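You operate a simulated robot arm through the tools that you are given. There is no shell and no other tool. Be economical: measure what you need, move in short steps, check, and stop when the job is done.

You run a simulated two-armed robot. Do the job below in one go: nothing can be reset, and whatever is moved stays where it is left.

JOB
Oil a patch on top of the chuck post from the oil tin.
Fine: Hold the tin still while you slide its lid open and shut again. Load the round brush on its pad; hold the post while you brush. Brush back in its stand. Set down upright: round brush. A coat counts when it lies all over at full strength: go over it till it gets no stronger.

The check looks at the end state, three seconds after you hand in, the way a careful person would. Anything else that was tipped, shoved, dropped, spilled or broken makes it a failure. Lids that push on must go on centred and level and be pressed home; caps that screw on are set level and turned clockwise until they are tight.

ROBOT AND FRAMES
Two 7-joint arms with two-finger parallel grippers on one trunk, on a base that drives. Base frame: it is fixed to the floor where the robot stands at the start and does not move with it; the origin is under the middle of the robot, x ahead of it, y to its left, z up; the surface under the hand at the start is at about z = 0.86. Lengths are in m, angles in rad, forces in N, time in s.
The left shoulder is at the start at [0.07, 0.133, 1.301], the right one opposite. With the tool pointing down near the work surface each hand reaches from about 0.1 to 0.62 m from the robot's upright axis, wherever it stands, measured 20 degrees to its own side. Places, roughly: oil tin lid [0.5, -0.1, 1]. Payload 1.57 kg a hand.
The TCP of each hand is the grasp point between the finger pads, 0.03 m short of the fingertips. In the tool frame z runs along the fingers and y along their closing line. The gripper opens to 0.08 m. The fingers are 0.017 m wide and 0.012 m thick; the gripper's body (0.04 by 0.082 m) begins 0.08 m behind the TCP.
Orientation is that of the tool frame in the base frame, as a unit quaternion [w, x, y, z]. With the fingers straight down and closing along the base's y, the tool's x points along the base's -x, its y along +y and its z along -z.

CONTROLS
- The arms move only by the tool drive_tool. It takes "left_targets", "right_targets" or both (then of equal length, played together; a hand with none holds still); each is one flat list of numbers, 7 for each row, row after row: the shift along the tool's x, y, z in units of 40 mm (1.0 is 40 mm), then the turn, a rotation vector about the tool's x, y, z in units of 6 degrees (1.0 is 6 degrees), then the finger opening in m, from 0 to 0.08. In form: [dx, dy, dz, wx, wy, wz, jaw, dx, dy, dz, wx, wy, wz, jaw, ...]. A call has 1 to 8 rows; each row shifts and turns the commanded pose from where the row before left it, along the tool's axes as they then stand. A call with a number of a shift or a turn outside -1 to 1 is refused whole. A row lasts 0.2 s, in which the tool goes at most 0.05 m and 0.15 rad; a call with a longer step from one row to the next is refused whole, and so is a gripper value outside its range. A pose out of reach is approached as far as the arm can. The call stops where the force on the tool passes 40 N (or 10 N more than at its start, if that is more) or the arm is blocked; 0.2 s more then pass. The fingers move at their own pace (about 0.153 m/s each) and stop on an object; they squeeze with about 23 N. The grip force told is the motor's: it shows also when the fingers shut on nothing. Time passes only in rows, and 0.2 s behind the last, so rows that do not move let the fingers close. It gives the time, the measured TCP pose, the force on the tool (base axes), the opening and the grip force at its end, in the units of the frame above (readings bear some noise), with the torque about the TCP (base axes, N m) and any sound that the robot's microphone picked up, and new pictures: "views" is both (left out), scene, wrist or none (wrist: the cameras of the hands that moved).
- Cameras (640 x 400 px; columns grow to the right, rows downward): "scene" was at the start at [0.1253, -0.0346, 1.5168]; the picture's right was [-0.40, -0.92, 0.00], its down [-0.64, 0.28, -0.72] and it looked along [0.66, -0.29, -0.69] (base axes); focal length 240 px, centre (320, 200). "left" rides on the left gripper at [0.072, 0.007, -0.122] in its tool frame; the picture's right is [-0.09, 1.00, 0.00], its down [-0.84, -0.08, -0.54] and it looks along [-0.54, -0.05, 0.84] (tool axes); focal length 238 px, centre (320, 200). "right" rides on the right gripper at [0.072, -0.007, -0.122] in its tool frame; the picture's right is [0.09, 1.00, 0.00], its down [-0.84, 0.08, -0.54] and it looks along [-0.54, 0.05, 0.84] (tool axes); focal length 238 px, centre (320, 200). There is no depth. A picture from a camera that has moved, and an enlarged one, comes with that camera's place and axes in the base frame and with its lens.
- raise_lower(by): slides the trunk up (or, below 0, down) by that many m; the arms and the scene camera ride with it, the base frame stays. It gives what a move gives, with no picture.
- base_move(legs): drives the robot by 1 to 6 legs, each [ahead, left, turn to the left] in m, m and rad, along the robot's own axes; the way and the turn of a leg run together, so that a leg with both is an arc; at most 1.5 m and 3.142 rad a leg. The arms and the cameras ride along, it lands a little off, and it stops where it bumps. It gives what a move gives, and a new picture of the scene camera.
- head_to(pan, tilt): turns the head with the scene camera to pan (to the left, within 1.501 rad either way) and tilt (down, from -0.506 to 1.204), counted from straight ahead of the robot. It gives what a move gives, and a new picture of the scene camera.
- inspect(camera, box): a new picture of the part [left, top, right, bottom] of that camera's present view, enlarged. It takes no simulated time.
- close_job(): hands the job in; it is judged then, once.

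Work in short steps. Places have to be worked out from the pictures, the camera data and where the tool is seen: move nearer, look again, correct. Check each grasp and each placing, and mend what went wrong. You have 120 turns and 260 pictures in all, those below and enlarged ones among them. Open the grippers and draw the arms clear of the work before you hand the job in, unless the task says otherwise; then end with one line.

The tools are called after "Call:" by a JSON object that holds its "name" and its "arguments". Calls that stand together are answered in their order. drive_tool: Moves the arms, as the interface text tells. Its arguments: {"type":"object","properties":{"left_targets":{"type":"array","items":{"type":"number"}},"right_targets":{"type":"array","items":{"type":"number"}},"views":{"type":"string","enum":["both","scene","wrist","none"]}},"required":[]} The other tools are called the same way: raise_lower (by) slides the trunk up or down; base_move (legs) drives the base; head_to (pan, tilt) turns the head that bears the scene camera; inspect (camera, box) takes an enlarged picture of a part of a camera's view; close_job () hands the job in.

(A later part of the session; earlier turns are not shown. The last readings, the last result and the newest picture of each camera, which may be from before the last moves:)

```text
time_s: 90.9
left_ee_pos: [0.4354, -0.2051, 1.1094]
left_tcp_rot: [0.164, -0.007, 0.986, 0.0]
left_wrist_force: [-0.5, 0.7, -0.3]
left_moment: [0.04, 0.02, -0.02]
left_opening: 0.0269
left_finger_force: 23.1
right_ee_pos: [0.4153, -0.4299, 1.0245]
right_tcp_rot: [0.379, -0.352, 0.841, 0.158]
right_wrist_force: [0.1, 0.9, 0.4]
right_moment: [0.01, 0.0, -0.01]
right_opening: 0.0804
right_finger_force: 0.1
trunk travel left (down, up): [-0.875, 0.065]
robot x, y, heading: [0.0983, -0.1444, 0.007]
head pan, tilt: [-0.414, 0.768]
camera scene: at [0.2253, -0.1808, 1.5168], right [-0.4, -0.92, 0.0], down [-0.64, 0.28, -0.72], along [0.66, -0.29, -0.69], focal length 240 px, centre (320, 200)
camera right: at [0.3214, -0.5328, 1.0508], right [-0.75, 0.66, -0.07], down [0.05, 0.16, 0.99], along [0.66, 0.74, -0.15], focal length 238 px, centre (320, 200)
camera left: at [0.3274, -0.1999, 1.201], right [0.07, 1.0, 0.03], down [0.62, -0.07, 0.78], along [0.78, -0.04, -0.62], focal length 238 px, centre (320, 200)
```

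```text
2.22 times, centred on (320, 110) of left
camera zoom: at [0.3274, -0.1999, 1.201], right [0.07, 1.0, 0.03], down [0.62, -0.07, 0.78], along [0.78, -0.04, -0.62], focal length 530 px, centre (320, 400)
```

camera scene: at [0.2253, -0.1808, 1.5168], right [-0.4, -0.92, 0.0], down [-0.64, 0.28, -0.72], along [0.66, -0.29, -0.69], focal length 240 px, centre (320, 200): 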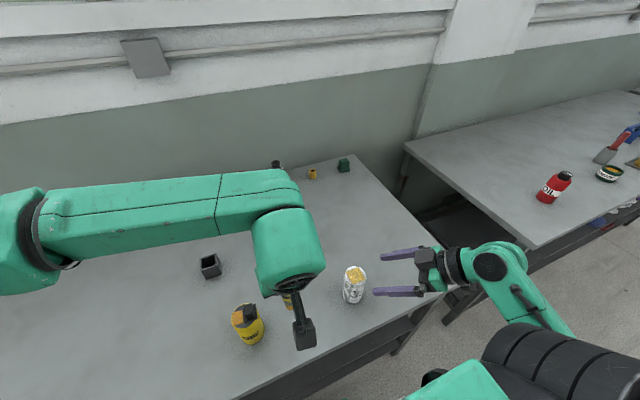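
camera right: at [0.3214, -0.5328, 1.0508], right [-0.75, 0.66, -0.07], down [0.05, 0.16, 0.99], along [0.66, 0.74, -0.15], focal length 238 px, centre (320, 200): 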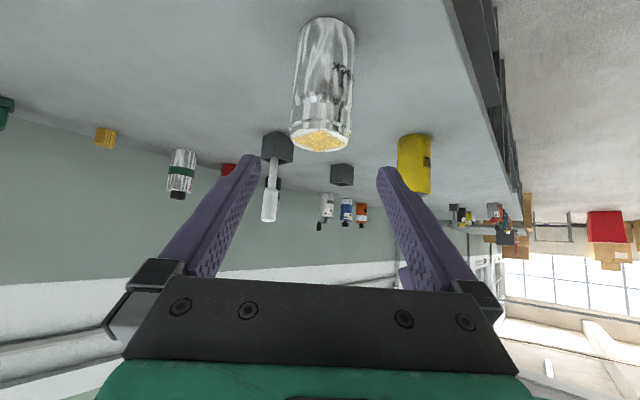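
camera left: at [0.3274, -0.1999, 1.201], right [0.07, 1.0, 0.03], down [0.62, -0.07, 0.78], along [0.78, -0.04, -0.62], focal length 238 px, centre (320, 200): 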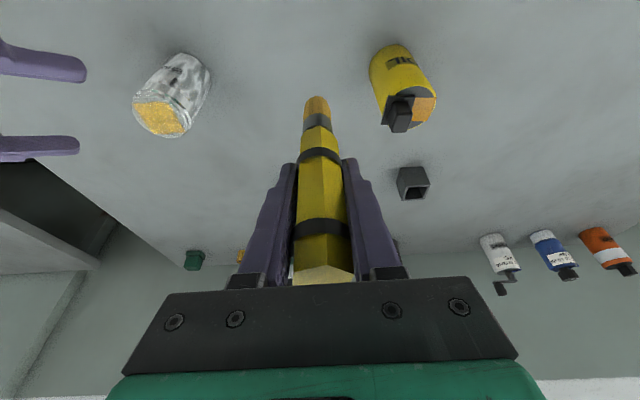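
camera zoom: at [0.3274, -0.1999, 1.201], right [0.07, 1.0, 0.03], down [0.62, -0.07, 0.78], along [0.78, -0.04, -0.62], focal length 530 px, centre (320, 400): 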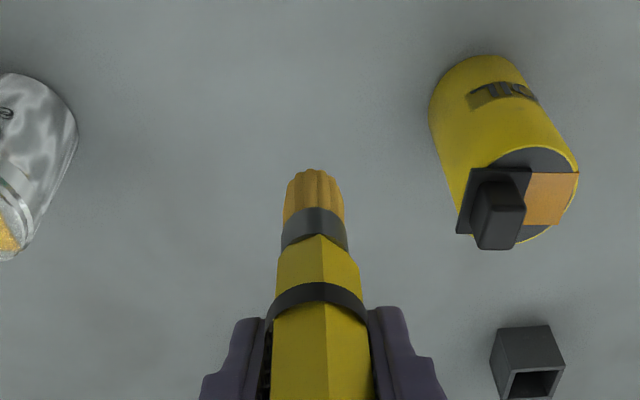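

Post is coated, upright. Carry the brush over to above its stand.

Call:
{"name": "drive_tool", "arguments": {"left_targets": [-0.794, 0.531, 0.1, 0, 0, 0, 0.015, -0.794, 0.531, 0.1, 0, 0, 0, 0.015, -0.794, 0.531, 0.206, 0, 0, 0, 0.015, -0.794, 0.531, 0.206, 0, 0, 0, 0.015, -0.794, 0.531, 0.206, 0, 0, 0, 0.015, -0.794, 0.531, 0.206, 0, 0, 0, 0.015, -0.794, 0.531, 0.206, 0, 0, 0, 0.015, -0.794, 0.531, 0.206, 0, 0, 0, 0.015], "views": "both"}}

Call:
{"name": "inspect", "arguments": {"camera": "left", "box": [240, 0, 400, 180]}}

Call:
{"name": "inspect", "arguments": {"camera": "scene", "box": [140, 180, 260, 290]}}

```text
time_s: 92.7
left_ee_pos: [0.6946, -0.0322, 1.1376]
left_tcp_rot: [0.164, -0.008, 0.986, 0.0]
left_wrist_force: [-0.3, 0.5, -1.0]
left_moment: [-0.03, 0.01, -0.01]
left_opening: 0.0269
left_finger_force: 23.0
right_ee_pos: [0.4151, -0.4285, 1.024]
right_tcp_rot: [0.379, -0.353, 0.841, 0.158]
right_wrist_force: [0.5, -0.8, 0.0]
right_moment: [0.0, 0.0, -0.02]
right_opening: 0.0801
right_finger_force: 0.0
trunk travel left (down, up): [-0.875, 0.065]
robot x, y, heading: [0.0995, -0.1444, 0.005]
head pan, tilt: [-0.414, 0.768]
camera scene: at [0.2271, -0.1801, 1.5167], right [-0.4, -0.92, 0.0], down [-0.64, 0.28, -0.72], along [0.66, -0.29, -0.69], focal length 240 px, centre (320, 200)
camera left: at [0.5859, -0.0262, 1.2276], right [0.07, 1.0, 0.03], down [0.62, -0.07, 0.78], along [0.78, -0.04, -0.62], focal length 238 px, centre (320, 200)
```

scene: 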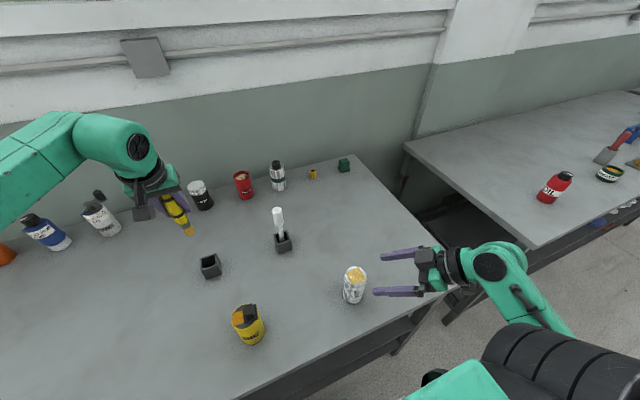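
left: 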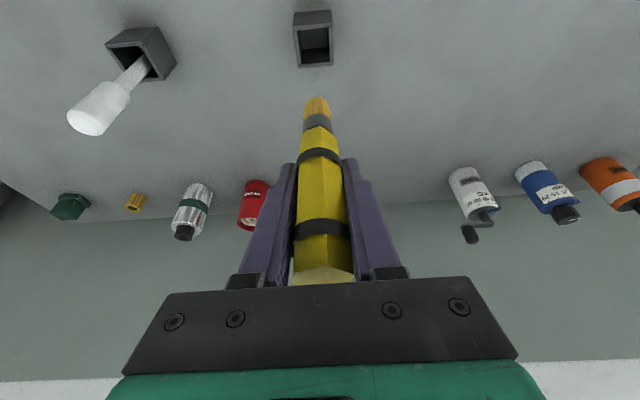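

```text
2.22 times, centred on (320, 90) of left
camera zoom: at [0.5859, -0.0262, 1.2276], right [0.07, 1.0, 0.03], down [0.62, -0.07, 0.78], along [0.78, -0.04, -0.62], focal length 530 px, centre (320, 444)
```

zoom: 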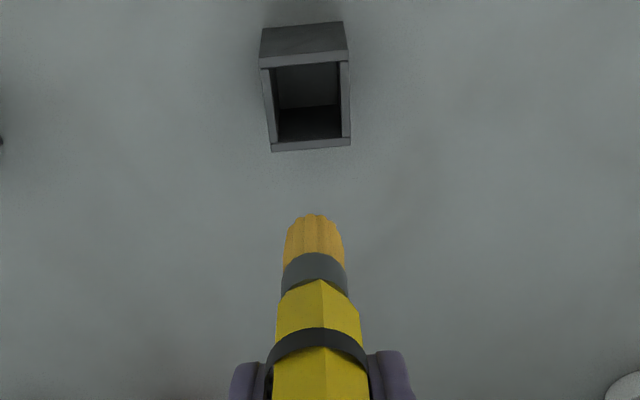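

```text
3.64 times, centred on (200, 235) of scene
camera zoom: at [0.2271, -0.1801, 1.5167], right [-0.4, -0.92, 0.0], down [-0.64, 0.28, -0.72], along [0.66, -0.29, -0.69], focal length 872 px, centre (756, 73)
```

zoom: 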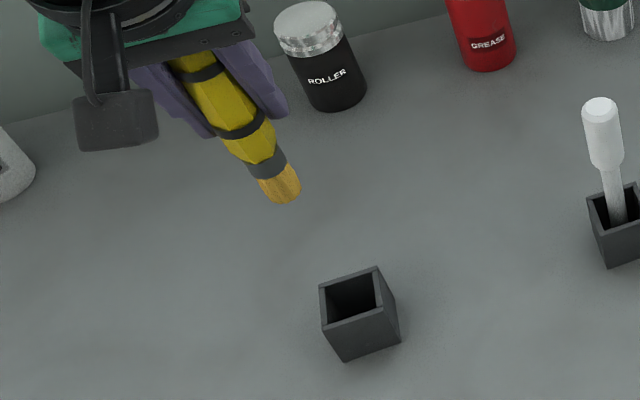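

Stand rim centre ≈(0.694,-0.034,0.912); tip ≈(0.70,-0.031,1.033). Shift slightly and descend to just above the rim, then recheck.

Call:
{"name": "drive_tool", "arguments": {"left_targets": [0.288, -0.025, 0.738, 0, 0, 0, 0.015, 0.288, -0.025, 0.738, 0, 0, 0, 0.015, 0.288, -0.025, 0.738, 0, 0, 0, 0.015], "views": "both"}}

Call:
{"name": "inspect", "arguments": {"camera": "left", "box": [240, 0, 400, 180]}}

Call:
{"name": "inspect", "arguments": {"camera": "scene", "box": [160, 200, 260, 290]}}

```text
time_s: 93.5
left_ee_pos: [0.6882, -0.0338, 1.0423]
left_tcp_rot: [0.166, -0.007, 0.986, -0.001]
left_wrist_force: [0.4, 0.8, -1.1]
left_moment: [-0.02, -0.01, 0.0]
left_opening: 0.0267
left_finger_force: 23.0
right_ee_pos: [0.4153, -0.4296, 1.0238]
right_tcp_rot: [0.379, -0.352, 0.841, 0.158]
right_wrist_force: [-0.8, -0.5, 0.1]
right_moment: [-0.05, -0.02, 0.0]
right_opening: 0.0799
right_finger_force: 0.0
trunk travel left (down, up): [-0.875, 0.065]
robot x, y, heading: [0.1018, -0.1488, 0.003]
head pan, tilt: [-0.414, 0.768]
camera scene: at [0.2262, -0.1809, 1.5168], right [-0.4, -0.92, 0.0], down [-0.64, 0.28, -0.72], along [0.66, -0.29, -0.69], focal length 240 px, centre (320, 200)
camera left: at [0.5802, -0.0291, 1.1331], right [0.07, 1.0, 0.03], down [0.62, -0.07, 0.78], along [0.78, -0.04, -0.62], focal length 238 px, centre (320, 200)
```

scene: 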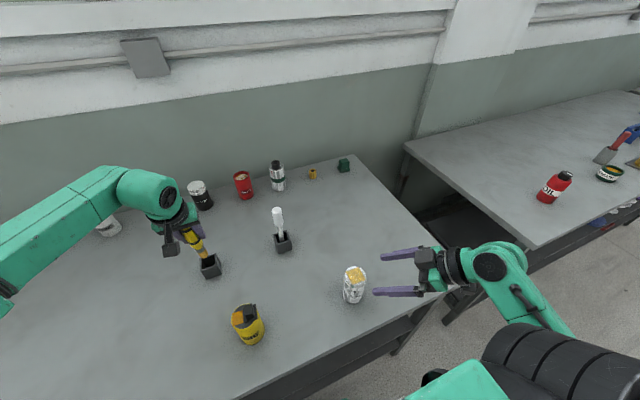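
left: 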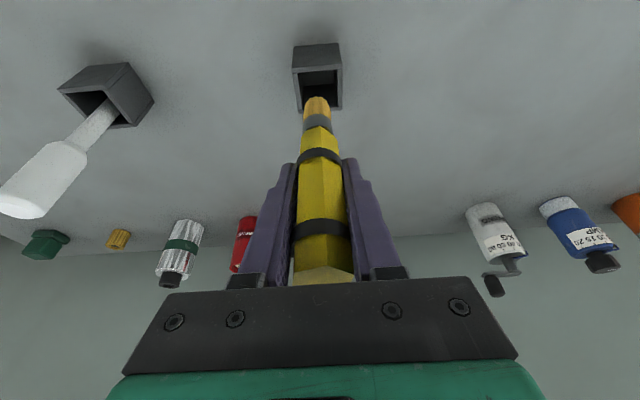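

```text
2.22 times, centred on (320, 90) of left
camera zoom: at [0.5802, -0.0291, 1.1331], right [0.07, 1.0, 0.03], down [0.62, -0.07, 0.78], along [0.78, -0.04, -0.62], focal length 530 px, centre (320, 444)
```

zoom: 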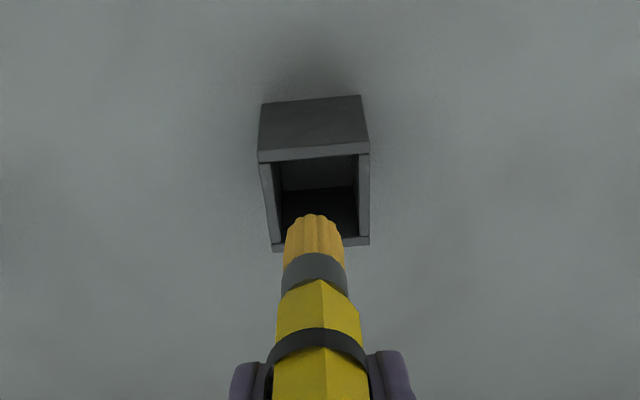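

```text
4.44 times, centred on (210, 245) of scene
camera zoom: at [0.2262, -0.1809, 1.5168], right [-0.4, -0.92, 0.0], down [-0.64, 0.28, -0.72], along [0.66, -0.29, -0.69], focal length 1066 px, centre (809, 0)
```

zoom: 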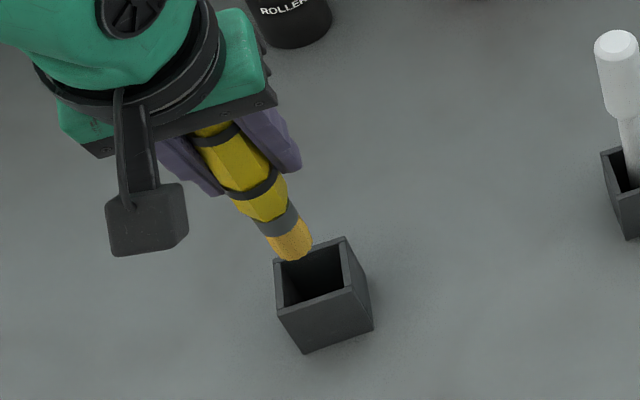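

Tip lies over the opening within a few mm. Descend 60 mm with a small correction, watching force.

Call:
{"name": "drive_tool", "arguments": {"left_targets": [0.23, -0.05, 0.45, 0, 0, 0, 0.015, 0.163, 0, 0.473, 0, 0, 0, 0.015, 0.163, 0, 0.473, 0, 0, 0, 0.015], "views": "both"}}

Call:
{"name": "inspect", "arguments": {"camera": "left", "box": [240, 20, 400, 200]}}

Call:
{"name": "inspect", "arguments": {"camera": "scene", "box": [160, 200, 260, 290]}}

```text
time_s: 94.3
left_ee_pos: [0.6838, -0.0373, 0.988]
left_tcp_rot: [0.167, -0.007, 0.986, -0.001]
left_wrist_force: [0.4, 0.0, 20.9]
left_moment: [0.03, 0.16, 0.02]
left_opening: 0.0267
left_finger_force: 22.7
right_ee_pos: [0.4102, -0.4304, 1.0269]
right_tcp_rot: [0.382, -0.353, 0.839, 0.158]
right_wrist_force: [0.0, 0.4, -0.8]
right_moment: [-0.02, -0.03, -0.01]
right_opening: 0.0797
right_finger_force: 0.0
trunk travel left (down, up): [-0.875, 0.065]
robot x, y, heading: [0.1005, -0.1453, 0.004]
head pan, tilt: [-0.414, 0.768]
camera scene: at [0.2189, -0.1818, 1.5178], right [-0.4, -0.92, 0.0], down [-0.63, 0.28, -0.72], along [0.66, -0.29, -0.69], focal length 240 px, centre (320, 200)
camera left: at [0.5733, -0.0315, 1.0773], right [0.07, 1.0, 0.03], down [0.61, -0.06, 0.79], along [0.79, -0.04, -0.61], focal length 238 px, centre (320, 200)
```

scene: 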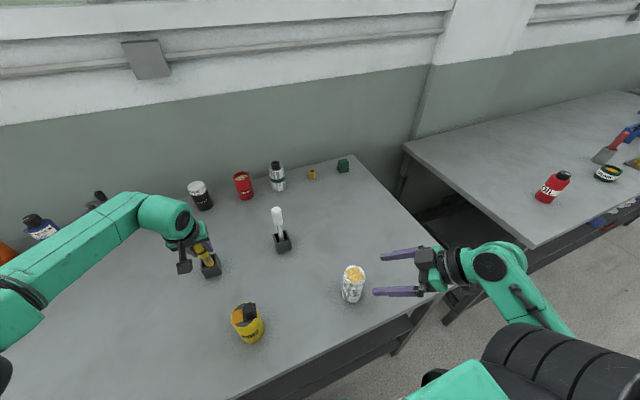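
left: 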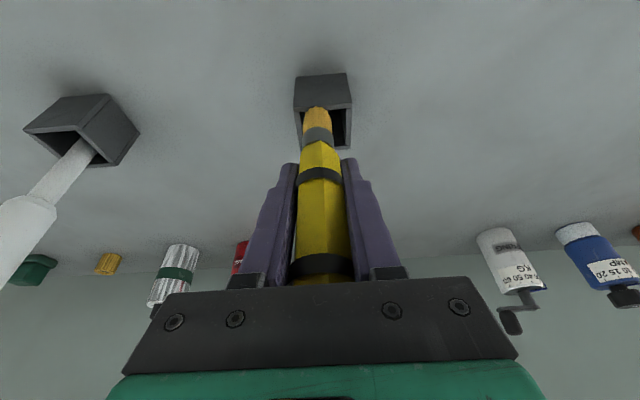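

```text
2.22 times, centred on (320, 110) of left
camera zoom: at [0.5733, -0.0315, 1.0773], right [0.07, 1.0, 0.03], down [0.61, -0.06, 0.79], along [0.79, -0.04, -0.61], focal length 530 px, centre (320, 400)
```

zoom: 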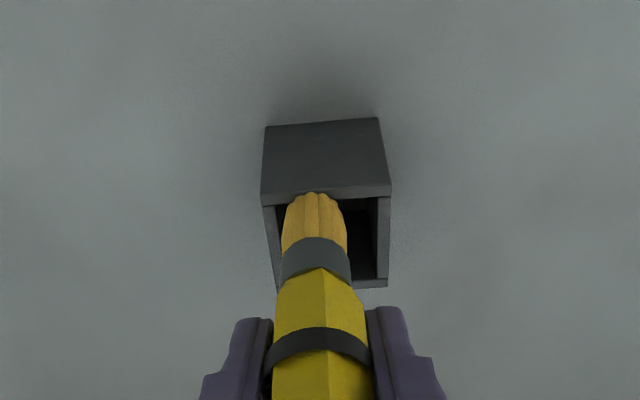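

```text
4.44 times, centred on (210, 245) of scene
camera zoom: at [0.2189, -0.1818, 1.5178], right [-0.4, -0.92, 0.0], down [-0.63, 0.28, -0.72], along [0.66, -0.29, -0.69], focal length 1066 px, centre (809, 0)
```

zoom: 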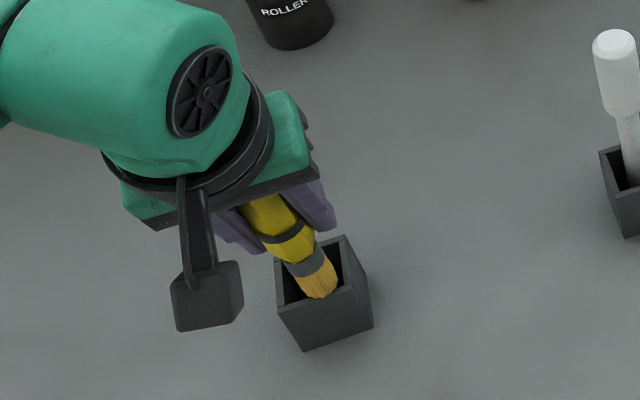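

Tip sits on the stand's near wall. Lift 20 mm, move +13 mm in x, +3 in y, and look.

Call:
{"name": "drive_tool", "arguments": {"left_targets": [-0.165, 0, -0.473, 0, 0, 0, 0.015, -0.307, 0.075, 0.106, 0, 0, 0, 0.015, 0, 0, 0, 0, 0, 0, 0.015], "views": "wrist"}}

Call:
{"name": "inspect", "arguments": {"camera": "left", "box": [240, 20, 400, 200]}}

Call:
{"name": "inspect", "arguments": {"camera": "scene", "box": [160, 200, 260, 290]}}

```text
time_s: 95.1
left_ee_pos: [0.7005, -0.0331, 1.0012]
left_tcp_rot: [0.163, -0.008, 0.987, 0.0]
left_wrist_force: [0.7, 0.5, -0.9]
left_moment: [-0.03, -0.01, 0.0]
left_opening: 0.027
left_finger_force: 23.0
right_ee_pos: [0.4162, -0.4306, 1.0243]
right_tcp_rot: [0.379, -0.353, 0.841, 0.157]
right_wrist_force: [0.0, 0.2, 0.1]
right_moment: [-0.01, 0.02, -0.03]
right_opening: 0.0801
right_finger_force: 0.1
trunk travel left (down, up): [-0.875, 0.065]
robot x, y, heading: [0.102, -0.1478, 0.005]
head pan, tilt: [-0.414, 0.768]
camera left: at [0.5918, -0.0285, 1.0923], right [0.07, 1.0, 0.03], down [0.62, -0.07, 0.78], along [0.78, -0.04, -0.62], focal length 238 px, centre (320, 200)
```

left: 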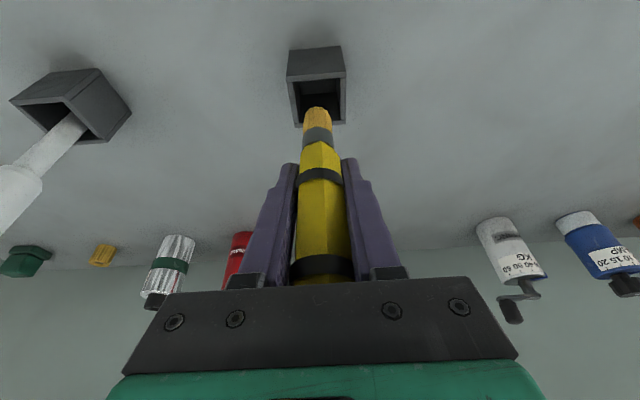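

```text
2.22 times, centred on (320, 110) of left
camera zoom: at [0.5918, -0.0285, 1.0923], right [0.07, 1.0, 0.03], down [0.62, -0.07, 0.78], along [0.78, -0.04, -0.62], focal length 530 px, centre (320, 400)
```

zoom: 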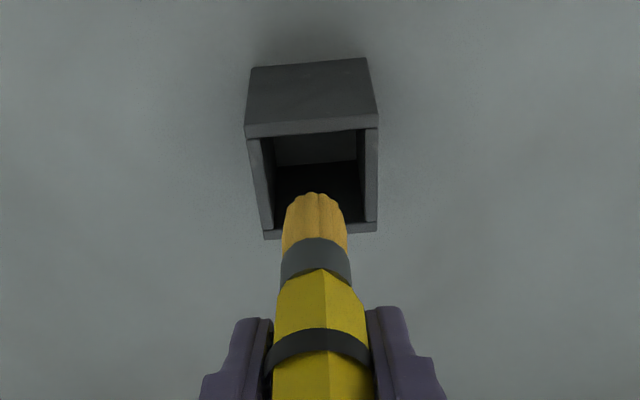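

```text
4.44 times, centred on (210, 245) of scene
camera zoom: at [0.2264, -0.1809, 1.5167], right [-0.4, -0.92, 0.0], down [-0.64, 0.28, -0.72], along [0.66, -0.29, -0.69], focal length 1066 px, centre (809, 0)
```

zoom: 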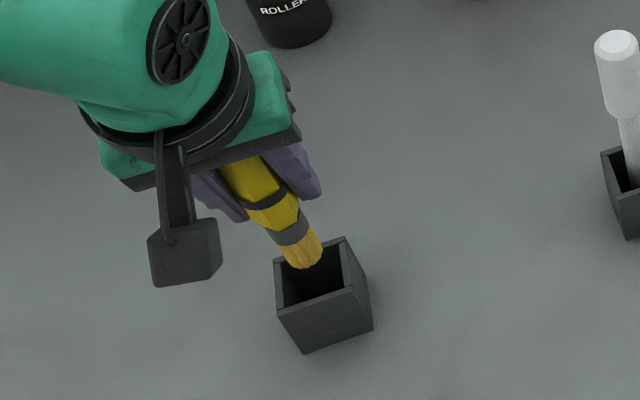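

Tip now over the opening (brush has slid up in the grip, ~80 mm below TCP). Descend 45 mm in 15 mm rows.

Call:
{"name": "drive_tool", "arguments": {"left_targets": [0.193, -0.025, 0.33, 0, 0, 0, 0.015, 0.122, 0, 0.355, 0, 0, 0, 0.015, 0.122, 0, 0.355, 0, 0, 0, 0.015], "views": "wrist"}}

Call:
{"name": "inspect", "arguments": {"camera": "left", "box": [240, 20, 400, 200]}}

Call:
{"name": "inspect", "arguments": {"camera": "scene", "box": [160, 200, 260, 290]}}

```text
time_s: 95.9
left_ee_pos: [0.6964, -0.0355, 0.9572]
left_tcp_rot: [0.165, -0.007, 0.986, 0.0]
left_wrist_force: [-0.5, 0.4, 0.0]
left_moment: [0.0, 0.0, 0.04]
left_opening: 0.0266
left_finger_force: 22.9
right_ee_pos: [0.4158, -0.4307, 1.0242]
right_tcp_rot: [0.379, -0.353, 0.841, 0.157]
right_wrist_force: [0.3, -0.1, 0.5]
right_moment: [-0.02, -0.01, 0.02]
right_opening: 0.08
right_finger_force: 0.0
trunk travel left (down, up): [-0.875, 0.065]
robot x, y, heading: [0.0995, -0.1451, -0.0]
head pan, tilt: [-0.414, 0.768]
camera left: at [0.5883, -0.0294, 1.0483], right [0.07, 1.0, 0.03], down [0.62, -0.07, 0.78], along [0.78, -0.04, -0.62], focal length 238 px, centre (320, 200)
```

left: 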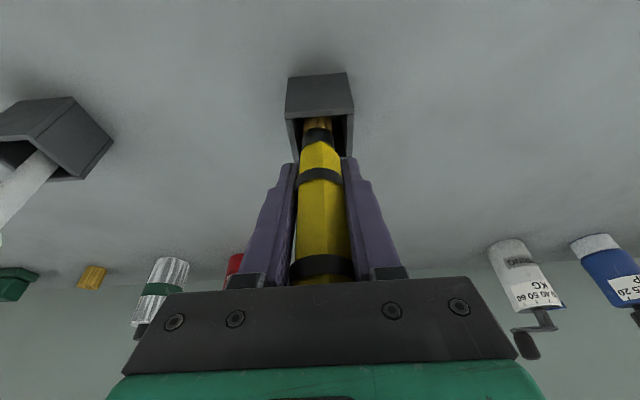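

```text
2.22 times, centred on (320, 110) of left
camera zoom: at [0.5883, -0.0294, 1.0483], right [0.07, 1.0, 0.03], down [0.62, -0.07, 0.78], along [0.78, -0.04, -0.62], focal length 530 px, centre (320, 400)
```

zoom: 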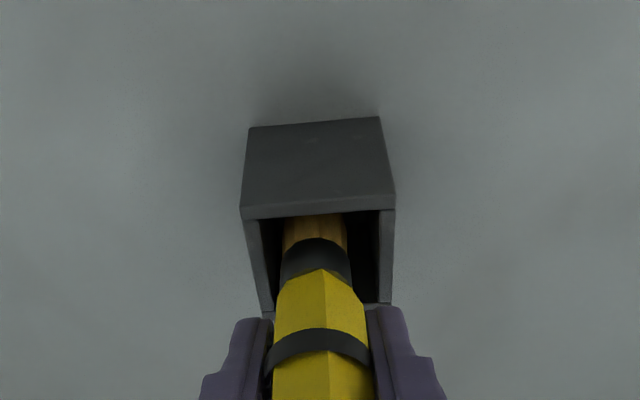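

```text
4.44 times, centred on (210, 245) of scene
camera zoom: at [0.2262, -0.1807, 1.5168], right [-0.4, -0.92, 0.0], down [-0.64, 0.28, -0.72], along [0.66, -0.29, -0.69], focal length 1066 px, centre (809, 0)
```

zoom: 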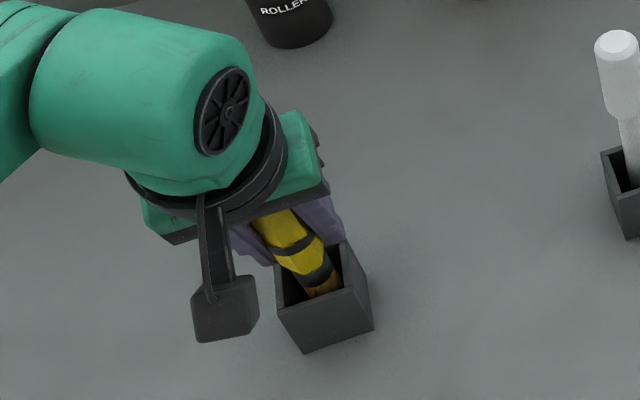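

Brush is inside the stand, no contact force. Lower 8 mm more then open slowly.

Call:
{"name": "drive_tool", "arguments": {"left_targets": [0.065, 0, 0.19, 0, 0, 0, 0.015, 0, 0, 0, 0, 0, 0, 0.015], "views": "none"}}

```text
time_s: 96.5
left_ee_pos: [0.6962, -0.0365, 0.9503]
left_tcp_rot: [0.164, -0.007, 0.986, 0.0]
left_wrist_force: [-0.3, -0.4, -0.9]
left_moment: [-0.01, 0.01, -0.02]
left_opening: 0.0269
left_finger_force: 22.7
right_ee_pos: [0.414, -0.4295, 1.0241]
right_tcp_rot: [0.379, -0.353, 0.841, 0.158]
right_wrist_force: [0.0, 0.2, 0.1]
right_moment: [0.0, -0.01, 0.01]
right_opening: 0.0804
right_finger_force: 0.1
trunk travel left (down, up): [-0.875, 0.065]
robot x, y, heading: [0.102, -0.1462, 0.009]
head pan, tilt: [-0.414, 0.768]
```

Call:
{"name": "drive_tool", "arguments": {"left_targets": [0.04, 0, 0.12, 0, 0, 0, 0.015, 0.025, 0, 0.07, 0, 0, 0, 0.015, 0, 0, 0, 0, 0, 0, 0.015], "views": "wrist"}}

Call:
{"name": "inspect", "arguments": {"camera": "scene", "box": [160, 200, 260, 290]}}

```text
time_s: 97.3
left_ee_pos: [0.6955, -0.0361, 0.9412]
left_tcp_rot: [0.165, -0.007, 0.986, 0.0]
left_wrist_force: [-0.1, 0.2, -0.4]
left_moment: [0.01, -0.01, 0.01]
left_opening: 0.0265
left_finger_force: 22.9
right_ee_pos: [0.4163, -0.4296, 1.0237]
right_tcp_rot: [0.379, -0.353, 0.84, 0.158]
right_wrist_force: [-0.2, -0.5, -0.4]
right_moment: [0.03, 0.02, 0.03]
right_opening: 0.0799
right_finger_force: 0.1
trunk travel left (down, up): [-0.875, 0.065]
robot x, y, heading: [0.1031, -0.1482, 0.005]
head pan, tilt: [-0.414, 0.768]
camera left: at [0.5871, -0.0306, 1.0324], right [0.07, 1.0, 0.03], down [0.62, -0.07, 0.78], along [0.78, -0.04, -0.62], focal length 238 px, centre (320, 200)
```

left: 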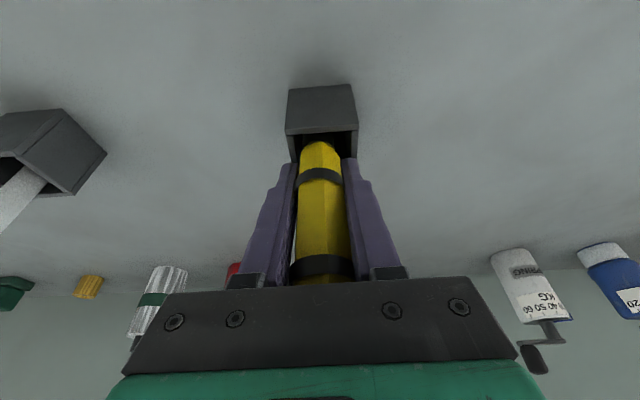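

```text
4.44 times, centred on (210, 245) of scene
camera zoom: at [0.2258, -0.1808, 1.5168], right [-0.4, -0.92, 0.0], down [-0.64, 0.28, -0.72], along [0.66, -0.29, -0.69], focal length 1066 px, centre (809, 0)
```

zoom: 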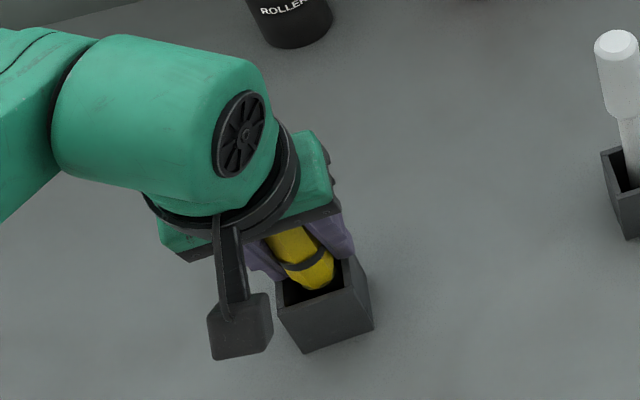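

Call:
{"name": "drive_tool", "arguments": {"left_targets": [0.024, 0, 0.071, 0, 0, 0, 0.015, 0.024, 0, 0.071, 0, 0, 0, 0.015], "views": "none"}}

Call:
{"name": "inspect", "arguments": {"camera": "left", "box": [260, 70, 380, 220]}}

```text
time_s: 97.9
left_ee_pos: [0.6947, -0.0354, 0.9404]
left_tcp_rot: [0.169, -0.008, 0.986, -0.002]
left_wrist_force: [4.7, 3.1, 27.0]
left_moment: [-0.23, -0.19, -0.18]
left_opening: 0.0267
left_finger_force: 23.5
right_ee_pos: [0.412, -0.4307, 1.0259]
right_tcp_rot: [0.381, -0.352, 0.84, 0.157]
right_wrist_force: [0.2, -0.1, -0.2]
right_moment: [0.03, 0.01, -0.02]
right_opening: 0.0801
right_finger_force: 0.1
trunk travel left (down, up): [-0.875, 0.065]
robot x, y, heading: [0.0976, -0.1444, 0.005]
head pan, tilt: [-0.414, 0.768]
```

```text
2.67 times, centred on (320, 145) of left
camera zoom: at [0.5862, -0.0305, 1.0306], right [0.07, 1.0, 0.02], down [0.61, -0.06, 0.79], along [0.79, -0.04, -0.61], focal length 636 px, centre (320, 347)
```

zoom: 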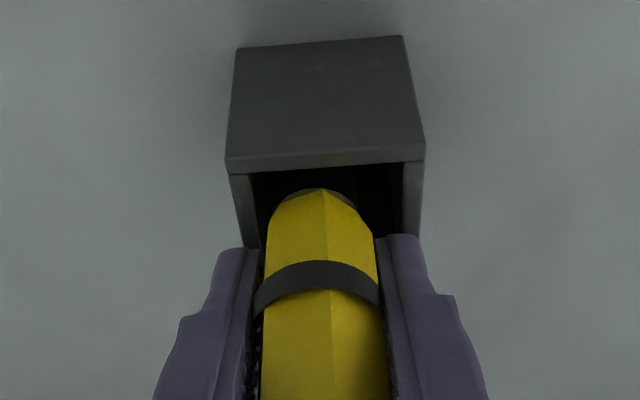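

Contact reached. Ease up 5 mm and open slowly.

Call:
{"name": "drive_tool", "arguments": {"left_targets": [-0.035, 0, -0.1, 0, 0, 0, 0.015, 0, 0, 0, 0, 0, 0, 0.035, 0, 0, 0, 0, 0, 0, 0.05, 0, 0, 0, 0, 0, 0, 0.06], "views": "wrist"}}

Call:
{"name": "inspect", "arguments": {"camera": "left", "box": [240, 60, 400, 300]}}

Call:
{"name": "inspect", "arguments": {"camera": "scene", "box": [160, 200, 260, 290]}}

```text
time_s: 98.9
left_ee_pos: [0.6958, -0.0341, 0.9404]
left_tcp_rot: [0.166, -0.008, 0.986, 0.0]
left_wrist_force: [7.7, 7.8, 18.7]
left_moment: [-0.15, -0.29, -0.12]
left_opening: 0.0315
left_finger_force: 0.1
right_ee_pos: [0.4151, -0.4291, 1.0255]
right_tcp_rot: [0.38, -0.353, 0.841, 0.157]
right_wrist_force: [-0.2, -0.1, -0.4]
right_moment: [-0.01, 0.02, -0.03]
right_opening: 0.0799
right_finger_force: 0.1
trunk travel left (down, up): [-0.875, 0.065]
robot x, y, heading: [0.0964, -0.1448, 0.003]
head pan, tilt: [-0.414, 0.768]
camera left: at [0.5869, -0.0288, 1.0316], right [0.07, 1.0, 0.03], down [0.61, -0.07, 0.79], along [0.79, -0.04, -0.62], focal length 238 px, centre (320, 200)
```

left: 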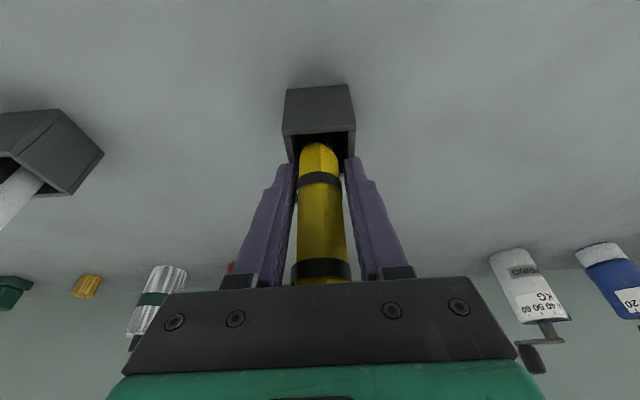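

```text
1.67 times, centred on (320, 180) of left
camera zoom: at [0.5869, -0.0288, 1.0316], right [0.07, 1.0, 0.03], down [0.61, -0.07, 0.79], along [0.79, -0.04, -0.62], focal length 397 px, centre (320, 233)
```

zoom: 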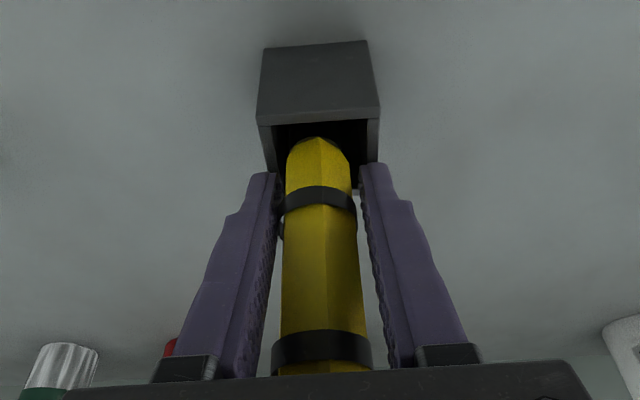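

```text
4.44 times, centred on (210, 245) of scene
camera zoom: at [0.2238, -0.1789, 1.5171], right [-0.4, -0.92, 0.0], down [-0.64, 0.28, -0.72], along [0.66, -0.29, -0.69], focal length 1066 px, centre (809, 0)
```

zoom: 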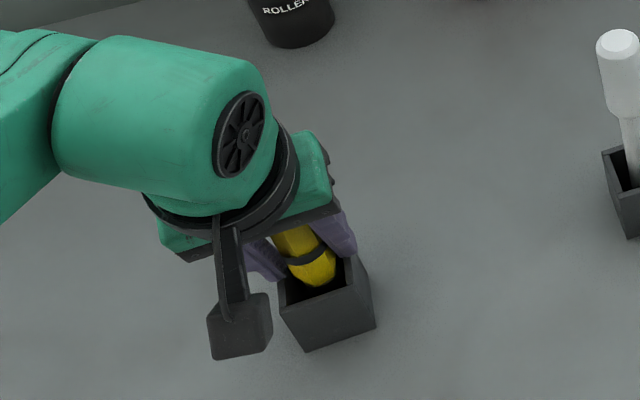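

Fingertips are touching the stand walls; keep this opening and raise 20 mm before opening further.

Call:
{"name": "drive_tool", "arguments": {"left_targets": [-0.08, 0, -0.236, 0, 0, 0, 0.0315, -0.08, 0, -0.236, 0, 0, 0, 0.0315, 0, 0, 0, 0, 0, 0, 0.05, 0, 0, 0, 0, 0, 0, 0.07], "views": "wrist"}}

Call:
{"name": "inspect", "arguments": {"camera": "scene", "box": [160, 200, 260, 290]}}

```text
time_s: 99.9
left_ee_pos: [0.6952, -0.0348, 0.9601]
left_tcp_rot: [0.164, -0.009, 0.986, 0.0]
left_wrist_force: [-0.3, -0.2, -0.1]
left_moment: [0.03, 0.03, 0.0]
left_opening: 0.0699
left_finger_force: 0.1
right_ee_pos: [0.4153, -0.4306, 1.0241]
right_tcp_rot: [0.38, -0.352, 0.841, 0.158]
right_wrist_force: [0.5, -0.4, -0.1]
right_moment: [0.0, -0.04, 0.01]
right_opening: 0.0801
right_finger_force: 0.0
trunk travel left (down, up): [-0.875, 0.065]
robot x, y, heading: [0.1029, -0.1412, 0.003]
head pan, tilt: [-0.414, 0.768]
camera left: at [0.5869, -0.0303, 1.0508], right [0.07, 1.0, 0.03], down [0.62, -0.07, 0.78], along [0.78, -0.04, -0.62], focal length 238 px, centre (320, 200)
```

left: 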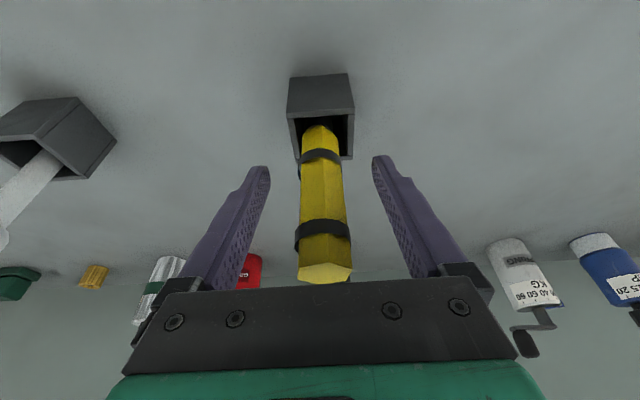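

```text
4.44 times, centred on (210, 245) of scene
camera zoom: at [0.2259, -0.1811, 1.5168], right [-0.4, -0.92, 0.0], down [-0.64, 0.28, -0.72], along [0.66, -0.29, -0.69], focal length 1066 px, centre (809, 0)
```

zoom: 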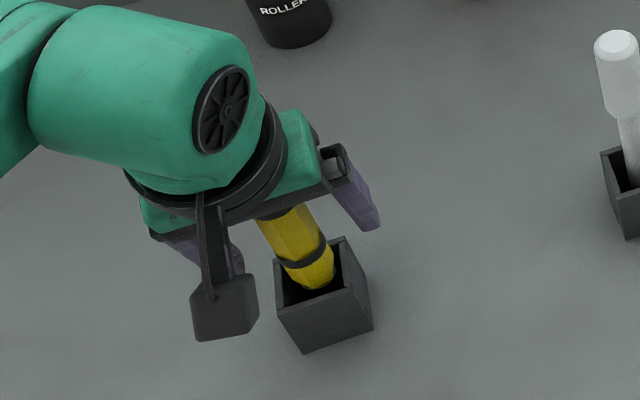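

Brush stands free in its stand. Retreat the left hand back/up and raise the right, straightening its tilt.

Call:
{"name": "drive_tool", "arguments": {"left_targets": [0, 0, -0.9, 0, 0, 0, 0.08, 0, 0, -0.9, 0, 0, 0, 0.08, 0, 0, -0.9, 0, 0, 0, 0.08, 0.9, 0, -0.4, 0, 0, 0, 0.08, 0.9, 0, -0.2, 0, 0, 0, 0.08, 0.9, 0, 0, 0, 0, 0, 0.08, 0.9, 0, 0, 0, 0, 0, 0.08, 0.6, 0, 0, 0, 0, 0, 0.08], "right_targets": [-0.75, 0, -0.66, 0, 0, 0, 0.08, -0.75, 0, -0.66, 0, 0, 0, 0.08, -0.3, 0, 0, 0, 1, 0, 0.08, 0, 0, 0, 0, 1, 0, 0.08, 0, 0, 0, 0, 1, 0, 0.08, 0, 0, 0, 0, 1, 0, 0.08, 0, 0, 0, 0, 1, 0, 0.08, 0, 0, 0, 0, 1, 0, 0.08], "views": "both"}}

```text
time_s: 101.7
left_ee_pos: [0.4935, -0.0399, 1.0319]
left_tcp_rot: [0.164, -0.008, 0.986, 0.0]
left_wrist_force: [-0.1, 0.5, 0.2]
left_moment: [0.0, 0.0, 0.01]
left_opening: 0.0798
left_finger_force: 0.1
right_ee_pos: [0.4684, -0.4224, 1.0528]
right_tcp_rot: [0.101, -0.383, 0.917, 0.04]
right_wrist_force: [-0.4, -0.2, -0.2]
right_moment: [-0.02, -0.01, 0.0]
right_opening: 0.0802
right_finger_force: 0.1
right hand out of reach, approached as far as the arm can: row 1, 2, 3
trunk travel left (down, up): [-0.875, 0.065]
robot x, y, heading: [0.102, -0.1481, 0.0]
head pan, tilt: [-0.414, 0.768]
camera scene: at [0.2254, -0.1802, 1.5169], right [-0.4, -0.92, 0.0], down [-0.64, 0.28, -0.72], along [0.66, -0.29, -0.69], focal length 240 px, centre (320, 200)
camera right: at [0.4046, -0.495, 1.1549], right [-0.77, 0.64, -0.02], down [0.44, 0.55, 0.71], along [0.46, 0.54, -0.7], focal length 238 px, centre (320, 200)
camera left: at [0.386, -0.033, 1.1223], right [0.07, 1.0, 0.03], down [0.62, -0.07, 0.78], along [0.78, -0.04, -0.62], focal length 238 px, centre (320, 200)
```

scene: 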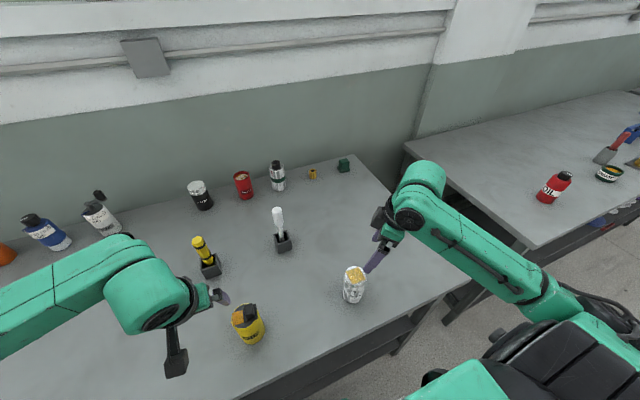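
right: 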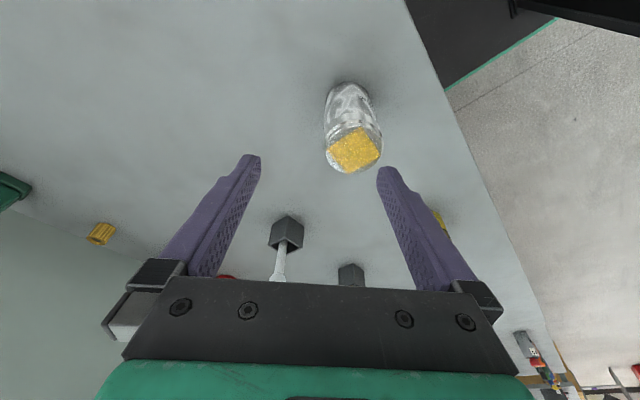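
left: 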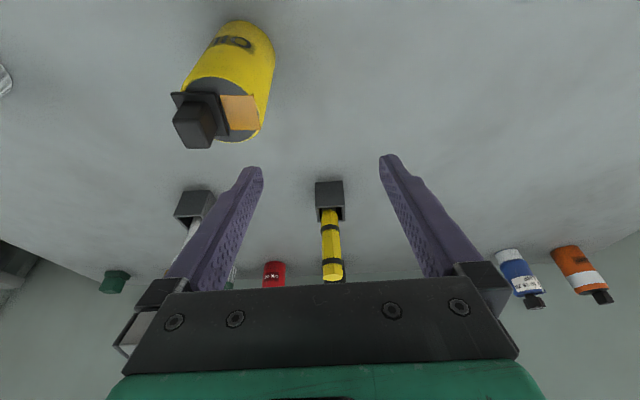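

Everything intact. Raise both; un-yaw the right and tilt the left toward 55° for the tin grip.

Call:
{"name": "drive_tool", "arguments": {"left_targets": [-0.324, 0.2, -0.946, 0, 0, 0, 0.08, -0.324, 0.2, -0.946, 0, 0, 0, 0.08, 0, 0, 0, 0, -1, 0, 0.08, 0, 0, 0, 0, -1, 0, 0.08, 0, 0, 0, 0, -1, 0, 0.08, 0, 0, 0, 0, -1, 0, 0.08, 0, 0, 0, 0, -1, 0, 0.08, 0, 0, 0, 0, -1, 0, 0.08], "right_targets": [0, 0, -0.9, 0, 0, 0, 0.08, 0, 0, -0.9, 0.19, 0, 0.92, 0.08, 0, 0, -0.6, 0.19, 0, 0.92, 0.08, 0, 0, 0, 0.19, 0, 0.92, 0.08, 0, 0, 0, 0.19, 0, 0.92, 0.08, 0, 0, 0, 0.19, 0, 0.92, 0.08, 0, 0, 0, 0.19, 0, 0.92, 0.08, 0, 0, 0, 0.19, 0, 0.92, 0.08], "views": "none"}}

Call:
{"name": "base_move", "arguments": {"legs": [[0, 0.145, 0]]}}

```text
time_s: 103.5
left_ee_pos: [0.4948, -0.0476, 1.1089]
left_tcp_rot: [0.421, 0.007, 0.907, -0.023]
left_wrist_force: [0.1, -0.3, -1.2]
left_moment: [-0.02, -0.03, 0.03]
left_opening: 0.0799
left_finger_force: 0.1
left hand out of reach, approached as far as the arm can: row 7, 8
right_ee_pos: [0.4642, -0.4433, 1.1466]
right_tcp_rot: [0.106, -0.05, 0.993, 0.01]
right_wrist_force: [0.0, 0.5, -0.1]
right_moment: [0.04, 0.02, -0.02]
right_opening: 0.0801
right_finger_force: 0.1
right hand out of reach, approached as far as the arm can: row 5, 7
trunk travel left (down, up): [-0.875, 0.065]
robot x, y, heading: [0.0988, -0.1456, 0.003]
head pan, tilt: [-0.414, 0.768]
```

```text
time_s: 104.9
left_ee_pos: [0.4935, 0.0979, 1.1092]
left_tcp_rot: [0.421, 0.007, 0.907, -0.023]
left_wrist_force: [0.2, -0.1, 0.7]
left_moment: [0.03, 0.0, 0.02]
left_opening: 0.0798
left_finger_force: 0.0
right_ee_pos: [0.4629, -0.2983, 1.1471]
right_tcp_rot: [0.107, -0.053, 0.993, 0.011]
right_wrist_force: [0.0, -0.7, 0.2]
right_moment: [0.02, -0.01, -0.01]
right_opening: 0.0799
right_finger_force: 0.0
trunk travel left (down, up): [-0.875, 0.065]
robot x, y, heading: [0.101, -0.0048, 0.007]
head pan, tilt: [-0.414, 0.768]
camera scene: at [0.2252, -0.0395, 1.5167], right [-0.4, -0.92, 0.0], down [-0.64, 0.28, -0.72], along [0.66, -0.28, -0.7], focal length 240 px, centre (320, 200)
```

scene: 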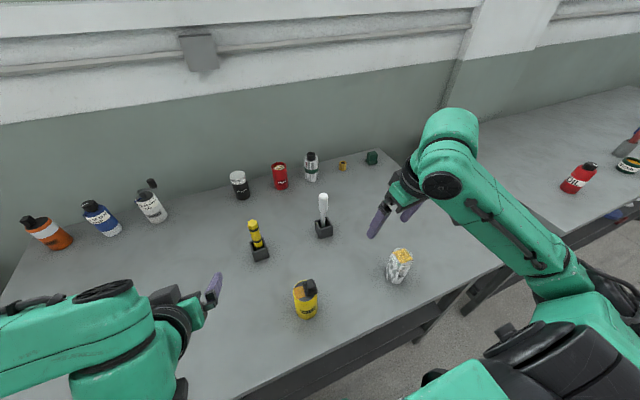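

Base back near y=0. Move the left hand over in front of the tin; make the right vertical.

Call:
{"name": "drive_tool", "arguments": {"left_targets": [0.358, -0.846, -0.102, -0.45, 0, 0, 0.08, 0.358, -0.846, -0.102, 0, 0, 0, 0.08, 0.358, -0.846, -0.102, 0, 0, 0, 0.08, 0.358, -0.846, -0.102, 0, 0, 0, 0.08, 0.358, -0.846, -0.102, 0, 0, 0, 0.08, 0.358, -0.846, -0.102, 0, 0, 0, 0.08], "right_targets": [-0.3, 0, -0.3, 0.3, 0, 0.98, 0.08, -0.3, 0, 0, 0, 1, 0, 0.08, -0.3, 0, 0, 0, 1, 0, 0.08, 0, 0, 0, 0, 0, 0, 0.08, 0, 0, 0, 0, 0, 0, 0.08, 0, 0, 0, 0, 0, 0, 0.08], "views": "both"}}

```text
time_s: 106.3
left_ee_pos: [0.4275, -0.1022, 1.0647]
left_tcp_rot: [0.425, -0.015, 0.905, 0.002]
left_wrist_force: [0.1, 0.4, 0.2]
left_moment: [0.0, -0.01, -0.01]
left_opening: 0.0804
left_finger_force: 0.1
right_ee_pos: [0.4962, -0.2963, 1.1654]
right_tcp_rot: [0.003, -0.001, 1.0, 0.001]
right_wrist_force: [-0.6, -0.4, 1.1]
right_moment: [0.02, -0.02, 0.05]
right_opening: 0.08
right_finger_force: 0.1
trunk travel left (down, up): [-0.875, 0.065]
robot x, y, heading: [0.1012, -0.0017, 0.009]
head pan, tilt: [-0.414, 0.768]
camera scene: at [0.225, -0.0378, 1.5168], right [-0.39, -0.92, 0.0], down [-0.64, 0.28, -0.72], along [0.66, -0.28, -0.69], focal length 240 px, centre (320, 200)
camera right: at [0.422, -0.3031, 1.2854], right [-0.09, 1.0, 0.0], down [0.83, 0.08, 0.55], along [0.54, 0.05, -0.84], focal length 238 px, centre (320, 200)
camera left: at [0.2874, -0.0995, 1.0856], right [0.03, 1.0, 0.06], down [0.12, -0.07, 0.99], along [0.99, -0.02, -0.12], focal length 238 px, centre (320, 200)
```

scene: 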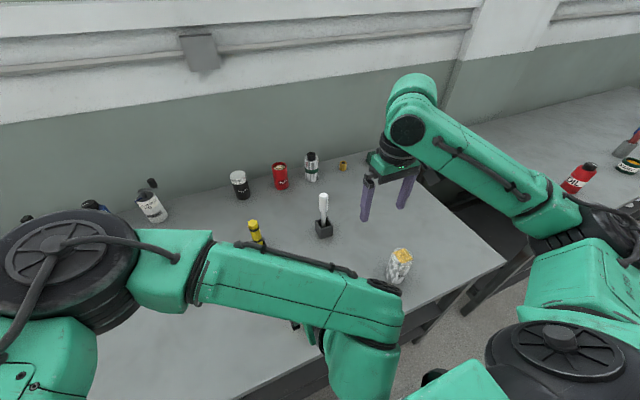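
right: 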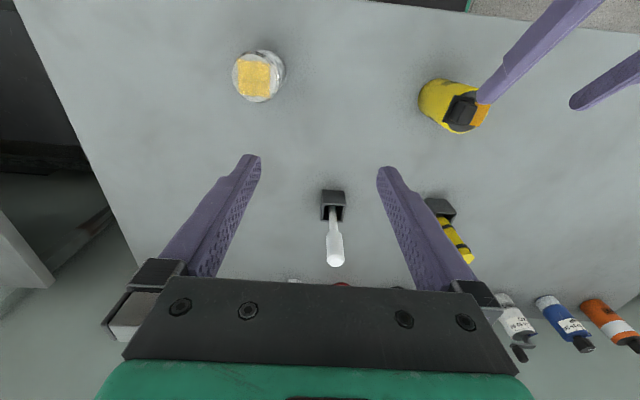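
left: 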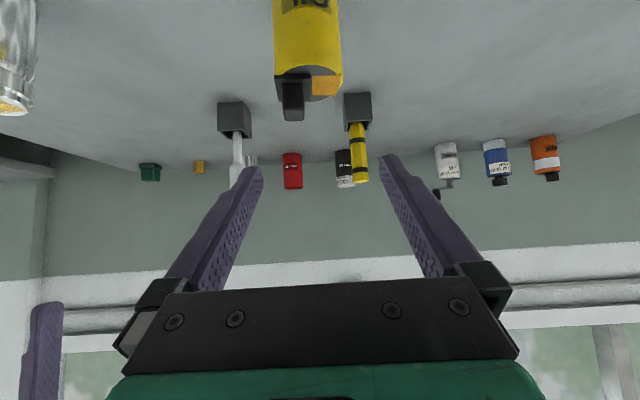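

Lower the left to the pre-grasp and tilt to 60°.

Call:
{"name": "drive_tool", "arguments": {"left_targets": [0.737, -0.033, 0.52, 0, 0, 0, 0.08, 0.737, -0.033, 0.52, 0, 0, 0, 0.08, 0.737, -0.033, 0.52, 0, 0, 0, 0.08, 0, 0, 0, 0, -0.8, 0, 0.08, 0, 0, 0, 0, -0.8, 0, 0.08], "views": "wrist"}}

```text
time_s: 107.5
left_ee_pos: [0.4078, -0.1096, 0.9549]
left_tcp_rot: [0.497, -0.004, 0.868, -0.002]
left_wrist_force: [-1.0, 0.0, -0.9]
left_moment: [0.0, 0.02, 0.01]
left_opening: 0.08
left_finger_force: 0.0
right_ee_pos: [0.4954, -0.2957, 1.1655]
right_tcp_rot: [0.004, -0.001, 1.0, 0.0]
right_wrist_force: [-1.4, 1.2, 0.3]
right_moment: [0.01, 0.02, 0.05]
right_opening: 0.0801
right_finger_force: 0.1
trunk travel left (down, up): [-0.875, 0.065]
robot x, y, heading: [0.102, 0.0003, 0.008]
head pan, tilt: [-0.414, 0.768]
camera left: at [0.2655, -0.1033, 0.9538], right [0.04, 1.0, 0.07], down [-0.04, -0.07, 1.0], along [1.0, -0.04, 0.04], focal length 238 px, centre (320, 200)
```

left: 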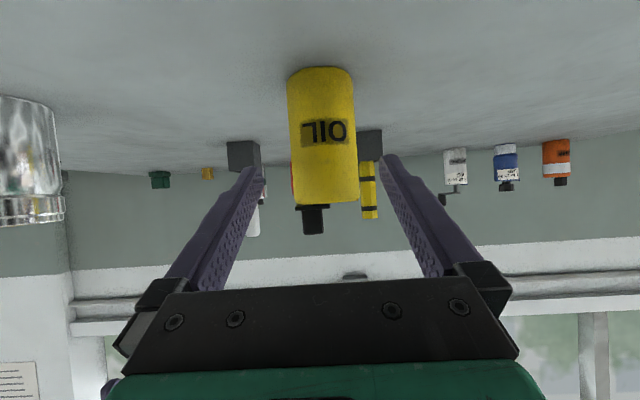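

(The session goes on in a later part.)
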